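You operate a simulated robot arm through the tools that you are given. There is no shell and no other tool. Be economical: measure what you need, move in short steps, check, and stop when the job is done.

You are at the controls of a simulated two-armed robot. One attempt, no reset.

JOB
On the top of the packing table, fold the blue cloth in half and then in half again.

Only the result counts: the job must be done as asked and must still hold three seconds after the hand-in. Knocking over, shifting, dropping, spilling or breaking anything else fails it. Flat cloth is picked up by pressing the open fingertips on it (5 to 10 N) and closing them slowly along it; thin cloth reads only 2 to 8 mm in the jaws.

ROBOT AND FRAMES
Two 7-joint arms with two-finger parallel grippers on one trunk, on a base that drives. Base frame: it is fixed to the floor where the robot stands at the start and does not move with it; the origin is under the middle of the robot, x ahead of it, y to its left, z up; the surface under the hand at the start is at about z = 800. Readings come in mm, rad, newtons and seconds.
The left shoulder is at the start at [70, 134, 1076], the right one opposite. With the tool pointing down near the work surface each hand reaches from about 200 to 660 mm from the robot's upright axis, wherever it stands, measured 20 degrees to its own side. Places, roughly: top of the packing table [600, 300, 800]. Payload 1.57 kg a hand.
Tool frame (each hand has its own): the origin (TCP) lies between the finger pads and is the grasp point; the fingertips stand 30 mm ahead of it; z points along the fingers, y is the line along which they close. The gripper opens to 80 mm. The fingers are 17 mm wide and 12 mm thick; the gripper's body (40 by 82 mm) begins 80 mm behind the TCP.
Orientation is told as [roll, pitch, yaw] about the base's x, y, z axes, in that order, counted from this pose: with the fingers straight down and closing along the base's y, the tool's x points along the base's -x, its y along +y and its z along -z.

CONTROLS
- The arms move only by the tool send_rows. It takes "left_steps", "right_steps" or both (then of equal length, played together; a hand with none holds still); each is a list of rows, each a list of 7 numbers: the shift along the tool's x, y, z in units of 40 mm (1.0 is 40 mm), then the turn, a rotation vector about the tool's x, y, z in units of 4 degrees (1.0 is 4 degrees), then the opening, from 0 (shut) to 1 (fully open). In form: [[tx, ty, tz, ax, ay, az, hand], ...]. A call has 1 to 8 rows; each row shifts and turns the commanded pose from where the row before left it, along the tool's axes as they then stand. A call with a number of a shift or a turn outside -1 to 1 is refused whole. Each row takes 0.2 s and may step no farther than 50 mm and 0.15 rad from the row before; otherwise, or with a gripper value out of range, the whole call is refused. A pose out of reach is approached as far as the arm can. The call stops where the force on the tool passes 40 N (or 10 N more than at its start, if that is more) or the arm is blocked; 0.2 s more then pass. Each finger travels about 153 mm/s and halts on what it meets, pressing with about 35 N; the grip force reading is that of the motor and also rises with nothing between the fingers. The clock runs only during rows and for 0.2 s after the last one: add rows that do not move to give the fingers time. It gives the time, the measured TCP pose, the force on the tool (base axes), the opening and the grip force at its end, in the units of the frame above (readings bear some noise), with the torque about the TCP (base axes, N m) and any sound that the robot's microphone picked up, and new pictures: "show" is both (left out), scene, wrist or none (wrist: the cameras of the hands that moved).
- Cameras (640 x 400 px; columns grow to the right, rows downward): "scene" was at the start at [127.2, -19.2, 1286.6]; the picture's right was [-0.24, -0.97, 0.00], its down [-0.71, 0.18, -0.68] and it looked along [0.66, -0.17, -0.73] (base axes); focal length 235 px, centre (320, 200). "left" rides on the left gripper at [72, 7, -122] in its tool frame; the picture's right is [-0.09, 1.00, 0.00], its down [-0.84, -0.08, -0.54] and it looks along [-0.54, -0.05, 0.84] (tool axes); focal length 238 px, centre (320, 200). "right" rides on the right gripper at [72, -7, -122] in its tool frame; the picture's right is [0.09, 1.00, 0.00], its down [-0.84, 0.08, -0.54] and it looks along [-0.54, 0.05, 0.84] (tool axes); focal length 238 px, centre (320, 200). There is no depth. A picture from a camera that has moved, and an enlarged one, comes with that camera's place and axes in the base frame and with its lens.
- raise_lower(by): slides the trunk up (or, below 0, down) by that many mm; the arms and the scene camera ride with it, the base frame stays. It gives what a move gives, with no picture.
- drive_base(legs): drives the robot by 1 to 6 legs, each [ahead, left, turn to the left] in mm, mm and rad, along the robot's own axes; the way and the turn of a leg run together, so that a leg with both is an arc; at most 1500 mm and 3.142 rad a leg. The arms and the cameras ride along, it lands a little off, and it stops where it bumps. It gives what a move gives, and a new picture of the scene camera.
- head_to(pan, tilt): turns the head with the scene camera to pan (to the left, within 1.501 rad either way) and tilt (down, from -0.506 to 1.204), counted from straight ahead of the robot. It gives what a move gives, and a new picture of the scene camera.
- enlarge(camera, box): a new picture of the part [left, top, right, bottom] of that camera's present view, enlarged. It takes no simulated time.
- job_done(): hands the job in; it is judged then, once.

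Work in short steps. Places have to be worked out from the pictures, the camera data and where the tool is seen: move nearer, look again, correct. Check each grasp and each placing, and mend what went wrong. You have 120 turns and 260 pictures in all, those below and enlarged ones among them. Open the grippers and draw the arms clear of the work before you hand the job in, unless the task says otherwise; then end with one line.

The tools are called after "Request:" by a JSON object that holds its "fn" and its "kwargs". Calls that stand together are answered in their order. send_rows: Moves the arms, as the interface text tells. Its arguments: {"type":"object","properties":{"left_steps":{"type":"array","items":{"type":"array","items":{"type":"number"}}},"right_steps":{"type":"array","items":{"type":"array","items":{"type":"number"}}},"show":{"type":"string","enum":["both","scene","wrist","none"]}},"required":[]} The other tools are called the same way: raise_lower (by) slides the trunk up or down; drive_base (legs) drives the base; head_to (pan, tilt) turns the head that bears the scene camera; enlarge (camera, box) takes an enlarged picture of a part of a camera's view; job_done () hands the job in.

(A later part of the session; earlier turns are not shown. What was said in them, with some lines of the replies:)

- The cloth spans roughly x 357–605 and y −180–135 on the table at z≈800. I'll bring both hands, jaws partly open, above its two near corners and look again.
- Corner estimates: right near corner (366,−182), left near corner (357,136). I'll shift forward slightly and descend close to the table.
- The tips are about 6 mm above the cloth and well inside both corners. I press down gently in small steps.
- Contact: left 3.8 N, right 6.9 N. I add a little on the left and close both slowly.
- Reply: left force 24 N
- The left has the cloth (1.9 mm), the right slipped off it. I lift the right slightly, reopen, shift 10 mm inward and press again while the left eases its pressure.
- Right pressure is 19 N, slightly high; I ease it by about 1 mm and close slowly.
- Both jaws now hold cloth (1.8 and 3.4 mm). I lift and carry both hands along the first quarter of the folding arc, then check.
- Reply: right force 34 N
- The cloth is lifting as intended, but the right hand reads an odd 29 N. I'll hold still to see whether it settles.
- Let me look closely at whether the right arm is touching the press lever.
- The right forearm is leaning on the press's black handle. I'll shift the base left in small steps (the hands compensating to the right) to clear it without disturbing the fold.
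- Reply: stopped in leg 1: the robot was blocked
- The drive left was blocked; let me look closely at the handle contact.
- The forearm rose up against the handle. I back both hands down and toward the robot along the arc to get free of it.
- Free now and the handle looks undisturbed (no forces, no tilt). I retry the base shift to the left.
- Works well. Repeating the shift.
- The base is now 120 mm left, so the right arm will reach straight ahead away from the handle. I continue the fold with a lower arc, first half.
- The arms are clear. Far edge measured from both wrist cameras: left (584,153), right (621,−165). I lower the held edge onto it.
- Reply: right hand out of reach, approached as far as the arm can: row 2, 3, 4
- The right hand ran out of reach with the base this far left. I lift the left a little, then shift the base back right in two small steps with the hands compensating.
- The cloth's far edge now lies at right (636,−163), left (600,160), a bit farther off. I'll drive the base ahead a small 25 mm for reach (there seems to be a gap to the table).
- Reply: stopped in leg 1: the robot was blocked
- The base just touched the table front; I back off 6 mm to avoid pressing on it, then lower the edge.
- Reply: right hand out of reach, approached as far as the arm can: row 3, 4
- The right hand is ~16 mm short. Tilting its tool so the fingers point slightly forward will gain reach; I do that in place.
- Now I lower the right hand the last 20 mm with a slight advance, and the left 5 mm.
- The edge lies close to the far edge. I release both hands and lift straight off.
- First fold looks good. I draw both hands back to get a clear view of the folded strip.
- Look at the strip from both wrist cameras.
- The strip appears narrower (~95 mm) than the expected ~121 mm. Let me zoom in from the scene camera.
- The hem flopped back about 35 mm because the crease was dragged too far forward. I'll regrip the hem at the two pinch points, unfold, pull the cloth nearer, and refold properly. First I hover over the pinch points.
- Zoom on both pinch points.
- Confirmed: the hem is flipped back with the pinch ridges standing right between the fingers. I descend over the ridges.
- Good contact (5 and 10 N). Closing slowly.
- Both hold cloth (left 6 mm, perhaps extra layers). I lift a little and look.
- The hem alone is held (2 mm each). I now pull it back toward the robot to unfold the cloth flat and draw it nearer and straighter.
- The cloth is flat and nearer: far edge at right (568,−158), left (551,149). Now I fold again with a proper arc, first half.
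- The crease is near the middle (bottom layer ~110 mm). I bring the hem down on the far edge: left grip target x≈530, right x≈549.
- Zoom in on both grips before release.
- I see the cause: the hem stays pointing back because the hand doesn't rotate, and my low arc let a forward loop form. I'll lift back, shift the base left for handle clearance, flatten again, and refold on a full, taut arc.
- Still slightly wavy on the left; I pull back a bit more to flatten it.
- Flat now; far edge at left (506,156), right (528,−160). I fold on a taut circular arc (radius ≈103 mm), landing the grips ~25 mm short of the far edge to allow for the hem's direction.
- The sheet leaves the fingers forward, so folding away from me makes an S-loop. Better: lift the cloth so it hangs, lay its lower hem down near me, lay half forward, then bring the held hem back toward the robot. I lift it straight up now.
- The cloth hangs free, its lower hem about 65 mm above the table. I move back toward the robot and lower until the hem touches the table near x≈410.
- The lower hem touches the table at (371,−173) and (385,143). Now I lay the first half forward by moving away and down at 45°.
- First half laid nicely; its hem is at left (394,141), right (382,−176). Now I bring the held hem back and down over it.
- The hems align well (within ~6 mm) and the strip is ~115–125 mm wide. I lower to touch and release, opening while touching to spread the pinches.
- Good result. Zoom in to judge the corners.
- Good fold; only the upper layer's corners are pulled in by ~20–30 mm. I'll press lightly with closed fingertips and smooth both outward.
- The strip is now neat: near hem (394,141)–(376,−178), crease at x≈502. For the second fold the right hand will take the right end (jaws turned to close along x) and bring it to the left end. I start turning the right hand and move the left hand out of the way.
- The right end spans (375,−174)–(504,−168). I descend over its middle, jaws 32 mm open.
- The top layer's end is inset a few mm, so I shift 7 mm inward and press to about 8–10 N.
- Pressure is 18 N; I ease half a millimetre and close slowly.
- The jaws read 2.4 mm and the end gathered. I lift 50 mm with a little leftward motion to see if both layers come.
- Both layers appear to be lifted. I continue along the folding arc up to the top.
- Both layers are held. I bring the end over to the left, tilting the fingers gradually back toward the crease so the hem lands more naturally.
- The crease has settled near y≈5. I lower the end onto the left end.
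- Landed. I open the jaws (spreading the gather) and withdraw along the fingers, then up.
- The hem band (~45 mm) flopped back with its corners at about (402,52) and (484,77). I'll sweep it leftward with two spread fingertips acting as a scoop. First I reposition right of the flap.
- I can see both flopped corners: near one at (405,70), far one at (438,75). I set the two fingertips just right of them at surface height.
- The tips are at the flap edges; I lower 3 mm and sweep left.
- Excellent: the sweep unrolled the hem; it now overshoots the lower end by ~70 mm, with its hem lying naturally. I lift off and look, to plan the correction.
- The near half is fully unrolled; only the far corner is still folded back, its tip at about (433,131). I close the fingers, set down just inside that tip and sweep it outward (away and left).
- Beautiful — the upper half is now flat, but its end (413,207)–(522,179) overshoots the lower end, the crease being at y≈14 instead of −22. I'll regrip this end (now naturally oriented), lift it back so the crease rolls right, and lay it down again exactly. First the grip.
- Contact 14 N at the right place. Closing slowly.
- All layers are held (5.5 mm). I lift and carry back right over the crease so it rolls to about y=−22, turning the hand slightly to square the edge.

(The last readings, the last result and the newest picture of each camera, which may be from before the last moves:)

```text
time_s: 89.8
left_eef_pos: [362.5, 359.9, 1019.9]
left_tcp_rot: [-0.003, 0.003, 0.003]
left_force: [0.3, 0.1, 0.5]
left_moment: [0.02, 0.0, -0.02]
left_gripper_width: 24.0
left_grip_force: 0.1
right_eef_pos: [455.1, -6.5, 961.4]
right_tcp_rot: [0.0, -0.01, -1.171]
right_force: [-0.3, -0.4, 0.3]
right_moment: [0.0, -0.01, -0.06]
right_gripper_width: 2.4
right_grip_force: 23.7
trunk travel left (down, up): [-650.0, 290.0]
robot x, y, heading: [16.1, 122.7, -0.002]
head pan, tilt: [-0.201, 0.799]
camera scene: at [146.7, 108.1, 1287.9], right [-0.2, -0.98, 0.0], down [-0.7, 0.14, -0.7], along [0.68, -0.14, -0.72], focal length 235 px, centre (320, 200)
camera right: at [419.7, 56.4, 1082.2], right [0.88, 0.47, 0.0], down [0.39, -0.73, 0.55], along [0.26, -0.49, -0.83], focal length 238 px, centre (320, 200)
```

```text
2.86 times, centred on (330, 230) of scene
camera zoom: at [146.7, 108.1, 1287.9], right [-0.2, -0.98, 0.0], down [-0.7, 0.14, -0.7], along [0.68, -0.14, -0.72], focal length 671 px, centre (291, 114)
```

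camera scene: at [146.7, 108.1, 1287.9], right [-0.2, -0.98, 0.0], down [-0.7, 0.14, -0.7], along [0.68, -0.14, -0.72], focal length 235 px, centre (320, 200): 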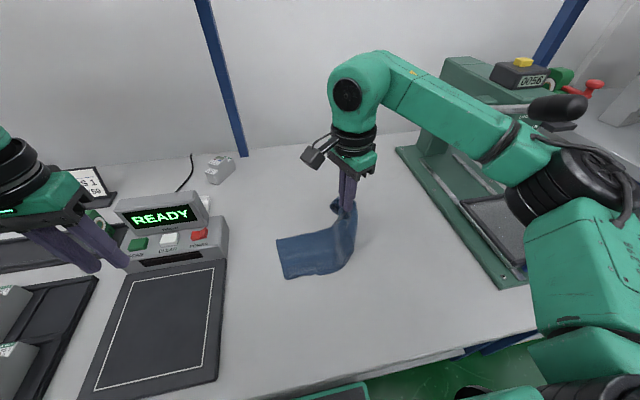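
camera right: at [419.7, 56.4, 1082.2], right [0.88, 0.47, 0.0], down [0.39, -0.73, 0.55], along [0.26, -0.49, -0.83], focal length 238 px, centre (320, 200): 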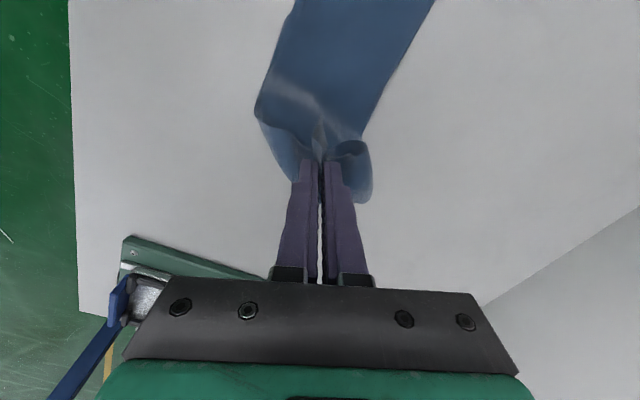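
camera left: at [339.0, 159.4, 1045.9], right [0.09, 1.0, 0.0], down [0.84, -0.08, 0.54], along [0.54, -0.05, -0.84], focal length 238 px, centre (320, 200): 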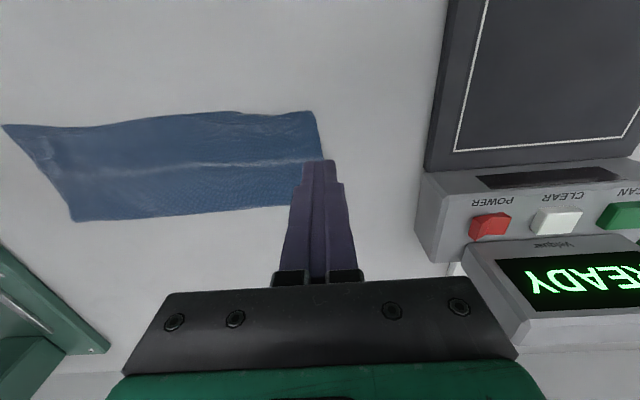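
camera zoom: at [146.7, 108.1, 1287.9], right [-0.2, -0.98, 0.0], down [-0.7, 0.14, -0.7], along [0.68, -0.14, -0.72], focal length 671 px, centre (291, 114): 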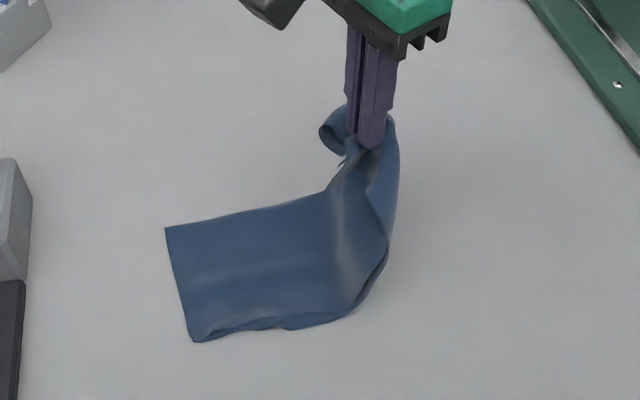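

The sheet now bows naturally to the right. I lay the end back down on the lower end at about (444,128).

Request:
{"fn": "send_rows", "kwargs": {"right_steps": [[0.825, 0.295, 0.15, 0, 0, 0, 0], [0.825, 0.295, 0.45, 0, 0, 0, 0], [0.71, 0.25, 0.7, 0, 0, 0, 0], [0.525, 0.17, 0.875, 0, 0, 0, 0], [0.295, 0.07, 0.65, 0, 0, 0, 0], [0, 0, 0.2, 0, 0, 0, 0], [0, 0, 0, 0, 0, 0, 0]]}}

Request:
{"fn": "enlarge", "kwargs": {"camera": "scene", "box": [230, 180, 390, 300]}}

```text
time_s: 91.4
left_eef_pos: [362.8, 360.0, 1020.0]
left_tcp_rot: [0.0, 0.002, 0.002]
left_force: [-0.2, 0.8, -0.5]
left_moment: [-0.05, 0.02, 0.0]
left_gripper_width: 24.0
left_grip_force: 0.0
right_eef_pos: [446.0, 126.1, 837.5]
right_tcp_rot: [0.0, -0.011, -1.17]
right_force: [-0.6, 0.0, -0.4]
right_moment: [-0.02, 0.01, -0.03]
right_gripper_width: 2.7
right_grip_force: 24.1
trunk travel left (down, up): [-650.0, 290.0]
robot x, y, heading: [16.0, 123.0, -0.002]
head pan, tilt: [-0.201, 0.799]
camera scene: at [146.5, 107.6, 1287.9], right [-0.2, -0.98, 0.0], down [-0.7, 0.14, -0.7], along [0.68, -0.14, -0.72], focal length 235 px, centre (320, 200)
camera right: at [410.5, 190.6, 959.8], right [0.88, 0.47, 0.0], down [0.39, -0.74, 0.55], along [0.26, -0.49, -0.83], focal length 238 px, centre (320, 200)
```

scene: 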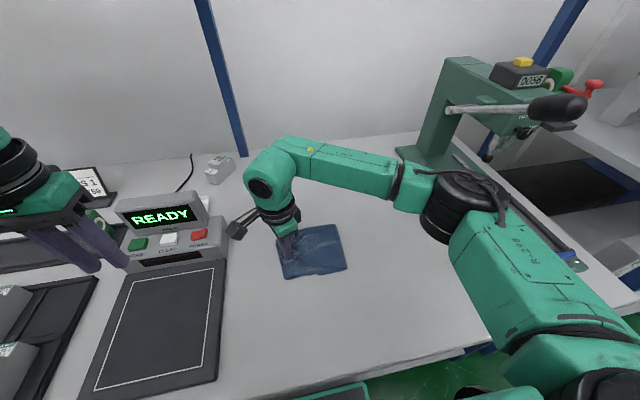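
right: 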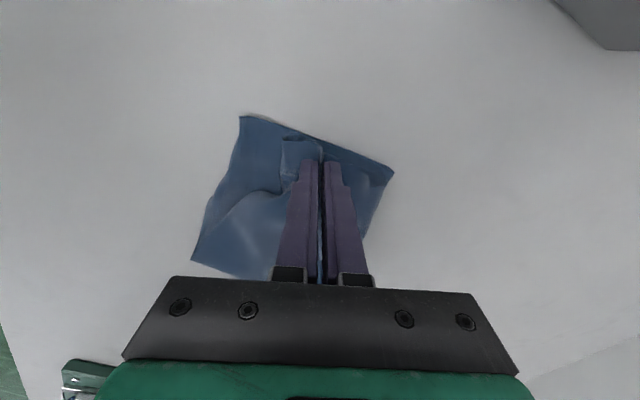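

```text
3.33 times, centred on (310, 240) of scene
camera zoom: at [146.5, 107.6, 1287.9], right [-0.2, -0.98, 0.0], down [-0.7, 0.14, -0.7], along [0.68, -0.14, -0.72], focal length 783 px, centre (353, 67)
```

zoom: 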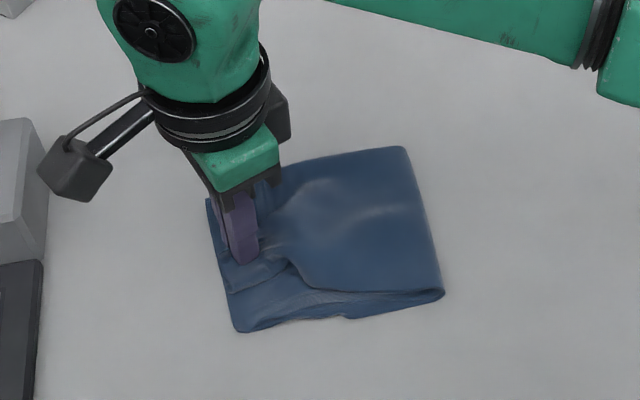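

Very good: crease at y≈−7, ends coincide within ~15 mm. I lower slightly, release while spreading, and lift off.

Request:
{"fn": "send_rows", "kwargs": {"right_steps": [[0, 0, 0.1, 0, 0, 0, 0], [0, 0, 0, 0, 0, 0, 0.15], [0, 0, 0, 0, 0, 0, 0.3], [0, 0, 0, 0, 0, 0, 0.45], [0, 0, -0.3, 0, 0, 0, 0.45], [0, 0, -0.9, 0, 0, 0, 0.45], [0, 0, -0.9, 0, 0, 0, 0.45]]}}

Request:
{"fn": "enlarge", "kwargs": {"camera": "right", "box": [180, 50, 460, 225]}}

Request:
{"fn": "enlarge", "kwargs": {"camera": "scene", "box": [240, 190, 380, 290]}}

```text
time_s: 93.0
left_eef_pos: [361.5, 360.0, 1019.6]
left_tcp_rot: [-0.002, 0.002, 0.001]
left_force: [0.5, 0.7, 0.2]
left_moment: [0.03, -0.02, -0.01]
left_gripper_width: 24.3
left_grip_force: 0.0
right_eef_pos: [445.0, 126.7, 919.5]
right_tcp_rot: [0.0, -0.011, -1.17]
right_force: [-0.7, -0.3, 0.6]
right_moment: [0.01, -0.01, 0.01]
right_gripper_width: 35.8
right_grip_force: 0.0
trunk travel left (down, up): [-650.0, 290.0]
robot x, y, heading: [15.7, 123.1, -0.001]
head pan, tilt: [-0.201, 0.799]
camera scene: at [146.0, 107.7, 1287.9], right [-0.2, -0.98, 0.0], down [-0.7, 0.14, -0.7], along [0.68, -0.14, -0.72], focal length 235 px, centre (320, 200)
camera right: at [409.2, 190.4, 1040.7], right [0.88, 0.47, 0.0], down [0.39, -0.74, 0.55], along [0.26, -0.49, -0.83], focal length 238 px, centre (320, 200)
```

scene: 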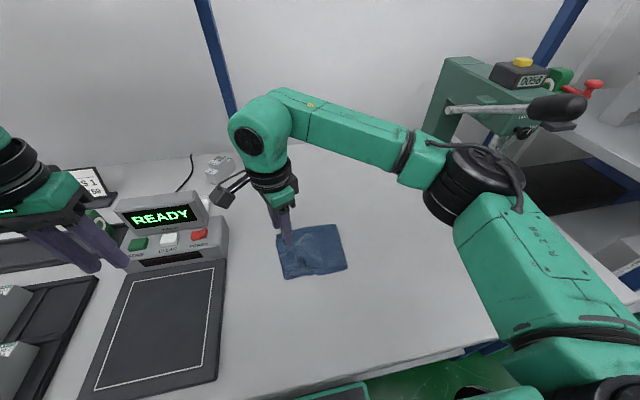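
right: 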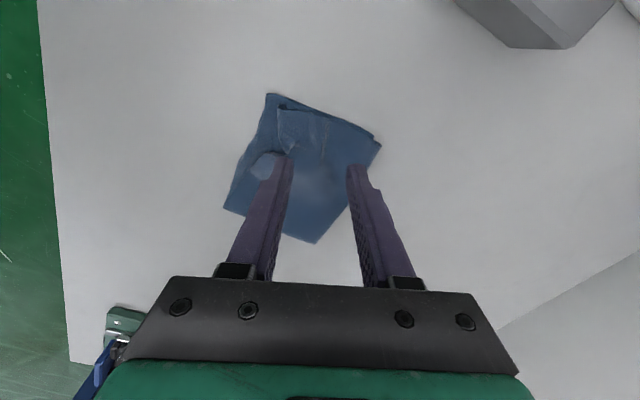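

```text
2.29 times, centred on (320, 138) of right
camera zoom: at [409.2, 190.4, 1040.7], right [0.88, 0.47, 0.0], down [0.39, -0.74, 0.55], along [0.26, -0.49, -0.83], focal length 545 px, centre (320, 343)
```

zoom: 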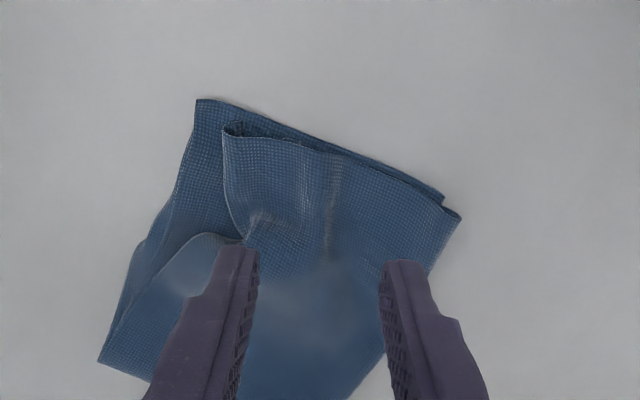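

```text
4.00 times, centred on (310, 240) of scene
camera zoom: at [146.0, 107.7, 1287.9], right [-0.2, -0.98, 0.0], down [-0.7, 0.14, -0.7], along [0.68, -0.14, -0.72], focal length 939 px, centre (360, 40)
```

zoom: 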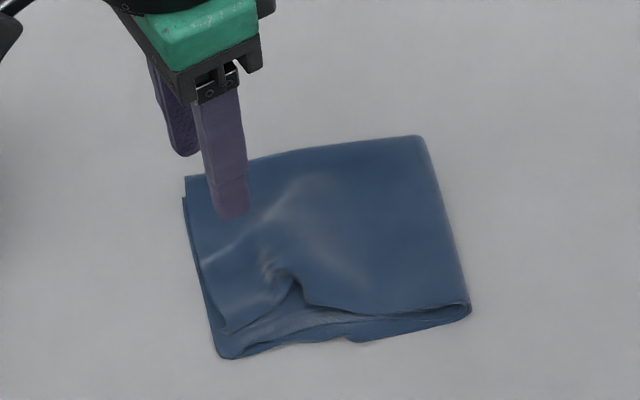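

Nearly perfect: only a small tuck remains on the upper layer's near edge around (425,90). I'll smooth it toward the near edge with closed fingertips.

Request:
{"fn": "send_rows", "kwargs": {"right_steps": [[-0.33, -0.32, 0.2, 0, 0, 0, 0], [-0.33, -0.31, 0.6, 0, 0, 0, 0], [0, 0, 0.7, 0, 0, 0, 0], [0, 0, 0.55, 0, 0, 0, 0], [0, 0, 0.1, 0, 0, 0, 0], [0, 0, 0, 0, 0, 0, 0]], "show": "wrist"}}

```text
time_s: 94.4
left_eef_pos: [362.7, 361.0, 1019.7]
left_tcp_rot: [-0.001, 0.0, 0.002]
left_force: [-0.4, 0.0, -0.4]
left_moment: [-0.04, -0.01, -0.01]
left_gripper_width: 24.1
left_grip_force: 0.1
right_eef_pos: [433.0, 91.8, 833.0]
right_tcp_rot: [0.0, -0.01, -1.172]
right_force: [0.3, -0.6, 4.6]
right_moment: [0.01, 0.04, 0.03]
right_gripper_width: 0.0
right_grip_force: 20.9
trunk travel left (down, up): [-650.0, 290.0]
robot x, y, heading: [16.3, 124.4, 0.001]
head pan, tilt: [-0.201, 0.799]
camera right: at [398.2, 155.4, 955.2], right [0.88, 0.47, 0.0], down [0.39, -0.74, 0.55], along [0.26, -0.49, -0.83], focal length 238 px, centre (320, 200)
```

right: 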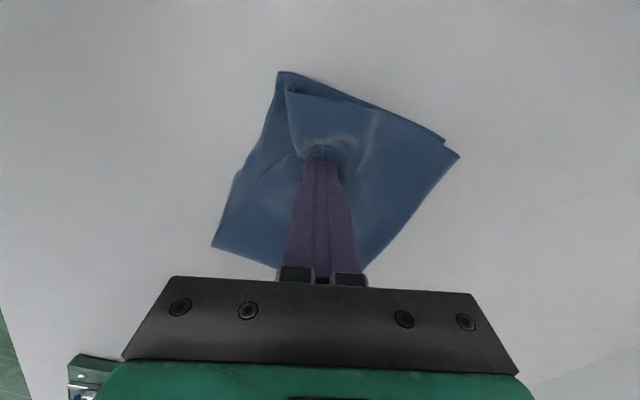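

Request:
{"fn": "send_rows", "kwargs": {"right_steps": [[0.09, -0.15, 0, 0, 0, 0, 0], [0.09, -0.15, 0, 0, 0, 0, 0], [0.09, -0.15, 0, 0, 0, 0, 0], [0.09, -0.15, 0, 0, 0, 0, 0], [0, 0, -0.4, 0, 0, 0, 0], [0, 0, -0.9, 0, 0, 0, 0], [-0.2, 0.5, -0.6, 0, 0, 0, 0]]}}

Request:
{"fn": "enlarge", "kwargs": {"camera": "scene", "box": [240, 190, 380, 290]}}

```text
time_s: 96.0
left_eef_pos: [363.9, 360.2, 1020.0]
left_tcp_rot: [-0.002, 0.002, 0.002]
left_force: [0.1, -0.1, 0.0]
left_moment: [0.0, 0.03, -0.01]
left_gripper_width: 24.2
left_grip_force: 0.1
right_eef_pos: [427.1, 95.9, 909.4]
right_tcp_rot: [-0.002, -0.011, -1.172]
right_force: [-0.4, -0.6, -0.7]
right_moment: [-0.01, 0.0, 0.03]
right_gripper_width: 0.3
right_grip_force: 21.4
trunk travel left (down, up): [-650.0, 290.0]
robot x, y, heading: [15.3, 122.0, 0.002]
head pan, tilt: [-0.201, 0.799]
camera scene: at [147.2, 107.8, 1287.8], right [-0.2, -0.98, 0.0], down [-0.7, 0.14, -0.7], along [0.68, -0.14, -0.72], focal length 235 px, centre (320, 200)
camera right: at [391.5, 160.9, 1031.3], right [0.88, 0.47, 0.0], down [0.39, -0.74, 0.55], along [0.26, -0.49, -0.83], focal length 238 px, centre (320, 200)
```

scene: 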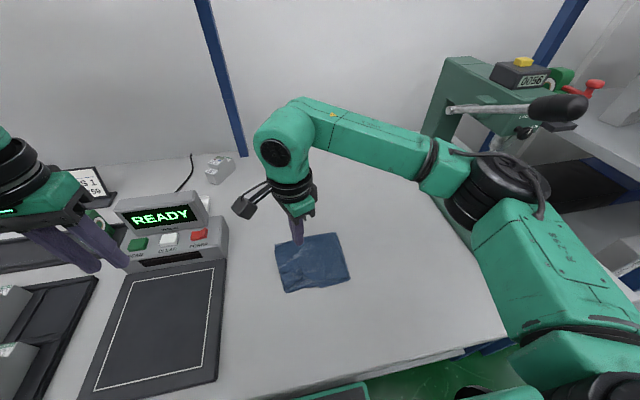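
right: 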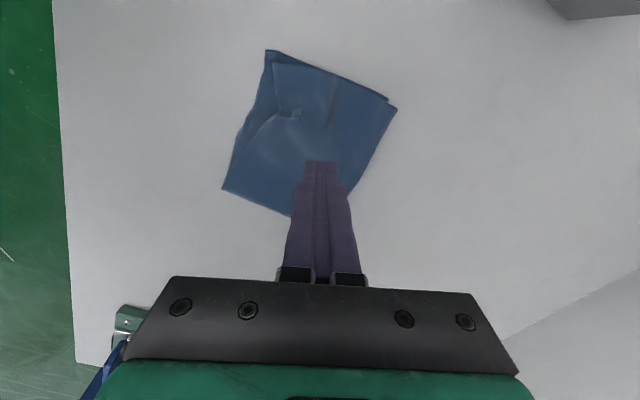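

```text
4.00 times, centred on (310, 240) of scene
camera zoom: at [147.2, 107.8, 1287.8], right [-0.2, -0.98, 0.0], down [-0.7, 0.14, -0.7], along [0.68, -0.14, -0.72], focal length 939 px, centre (360, 40)
```

zoom: 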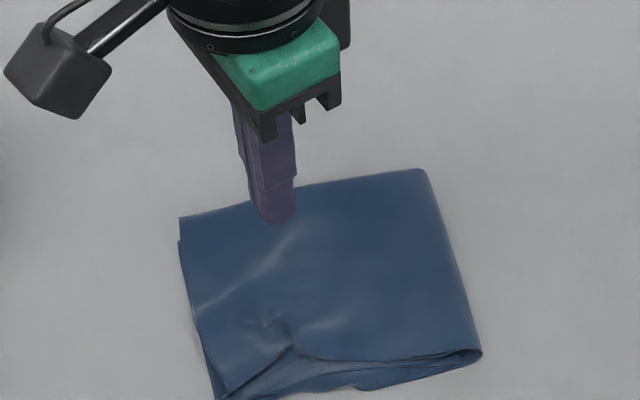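

That stroke just slid the whole stack ~20 mm, so no more smoothing is needed: the cloth is a neat quarter (~155×125 mm), and triangulating the press handle shows it unmoved. I draw the right hand up and clear with the gripper open.

Request:
{"fn": "send_rows", "kwargs": {"right_steps": [[0, 0, -0.8, 0, 0, 0, 0.5], [0, 0, -0.8, 0, 0, 0, 0.5], [-0.4, -0.5, -0.6, 0, 0, 0, 0.5], [-0.4, -0.7, -0.4, 0, 0, 0, 0.5], [-0.4, -0.7, 0, 0, 0, 0, 0.5], [-0.4, -0.7, 0, 0, 0, 0, 0.5], [0, 0, 0, 0, 0, 0, 0.5]]}}

Request:
{"fn": "enlarge", "kwargs": {"camera": "scene", "box": [230, 190, 400, 310]}}

```text
time_s: 97.6
left_eef_pos: [362.9, 361.3, 1019.2]
left_tcp_rot: [-0.003, 0.003, 0.001]
left_force: [0.2, 0.2, 0.1]
left_moment: [-0.01, 0.01, 0.0]
left_gripper_width: 24.1
left_grip_force: 0.1
right_eef_pos: [355.0, 0.1, 1014.3]
right_tcp_rot: [-0.001, -0.01, -1.171]
right_force: [-0.2, 0.3, 0.1]
right_moment: [-0.06, -0.01, 0.0]
right_gripper_width: 39.9
right_grip_force: 0.0
trunk travel left (down, up): [-650.0, 290.0]
robot x, y, heading: [19.0, 122.4, 0.002]
head pan, tilt: [-0.201, 0.799]
camera scene: at [147.1, 108.4, 1287.9], right [-0.2, -0.98, 0.0], down [-0.7, 0.14, -0.7], along [0.68, -0.14, -0.72], focal length 235 px, centre (320, 200)
camera right: at [319.8, 63.0, 1135.0], right [0.88, 0.47, 0.0], down [0.39, -0.74, 0.55], along [0.26, -0.49, -0.83], focal length 238 px, centre (320, 200)
```

scene: 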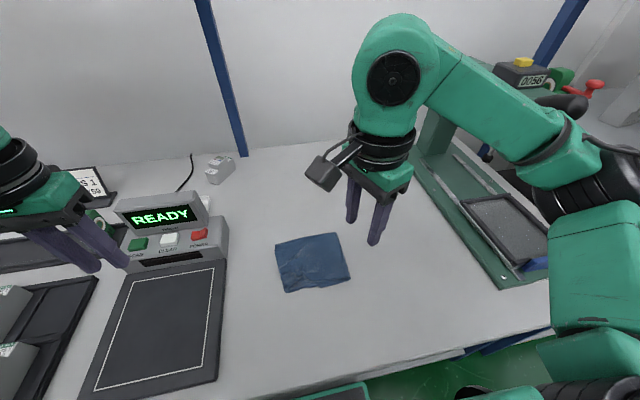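
right: 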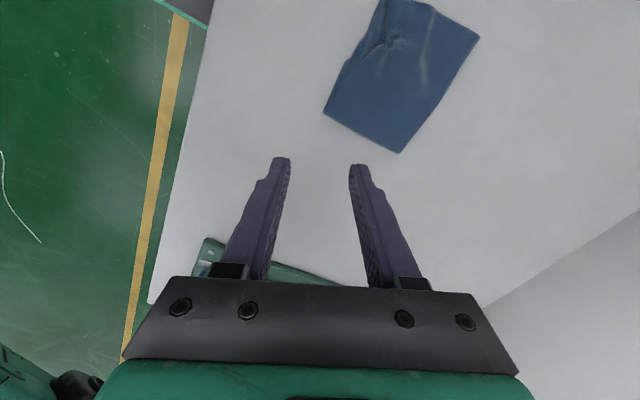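

```text
3.33 times, centred on (315, 250) of scene
camera zoom: at [147.1, 108.4, 1287.9], right [-0.2, -0.98, 0.0], down [-0.7, 0.14, -0.7], along [0.68, -0.14, -0.72], focal length 783 px, centre (337, 33)
```

zoom: 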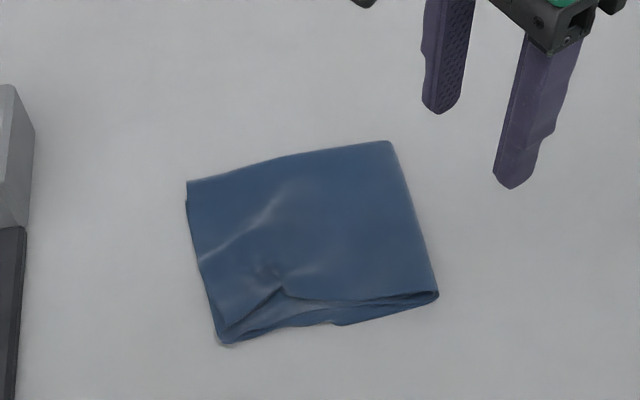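

The cloth lies as a neat quarter on the table, and both grippers are open and clear with no contact forces. I hand in.

Request:
{"fn": "job_done", "kwargs": {}}

```text
The job is handed in.
```

The blue cloth is folded in half and then in half again on the packing table, about 155 by 125 mm, with a small tuck left on the near edge of the top layer. The right forearm leaned on the press handle once and the base lightly touched the table front; the handle still measures where it was, but I did not check the table.
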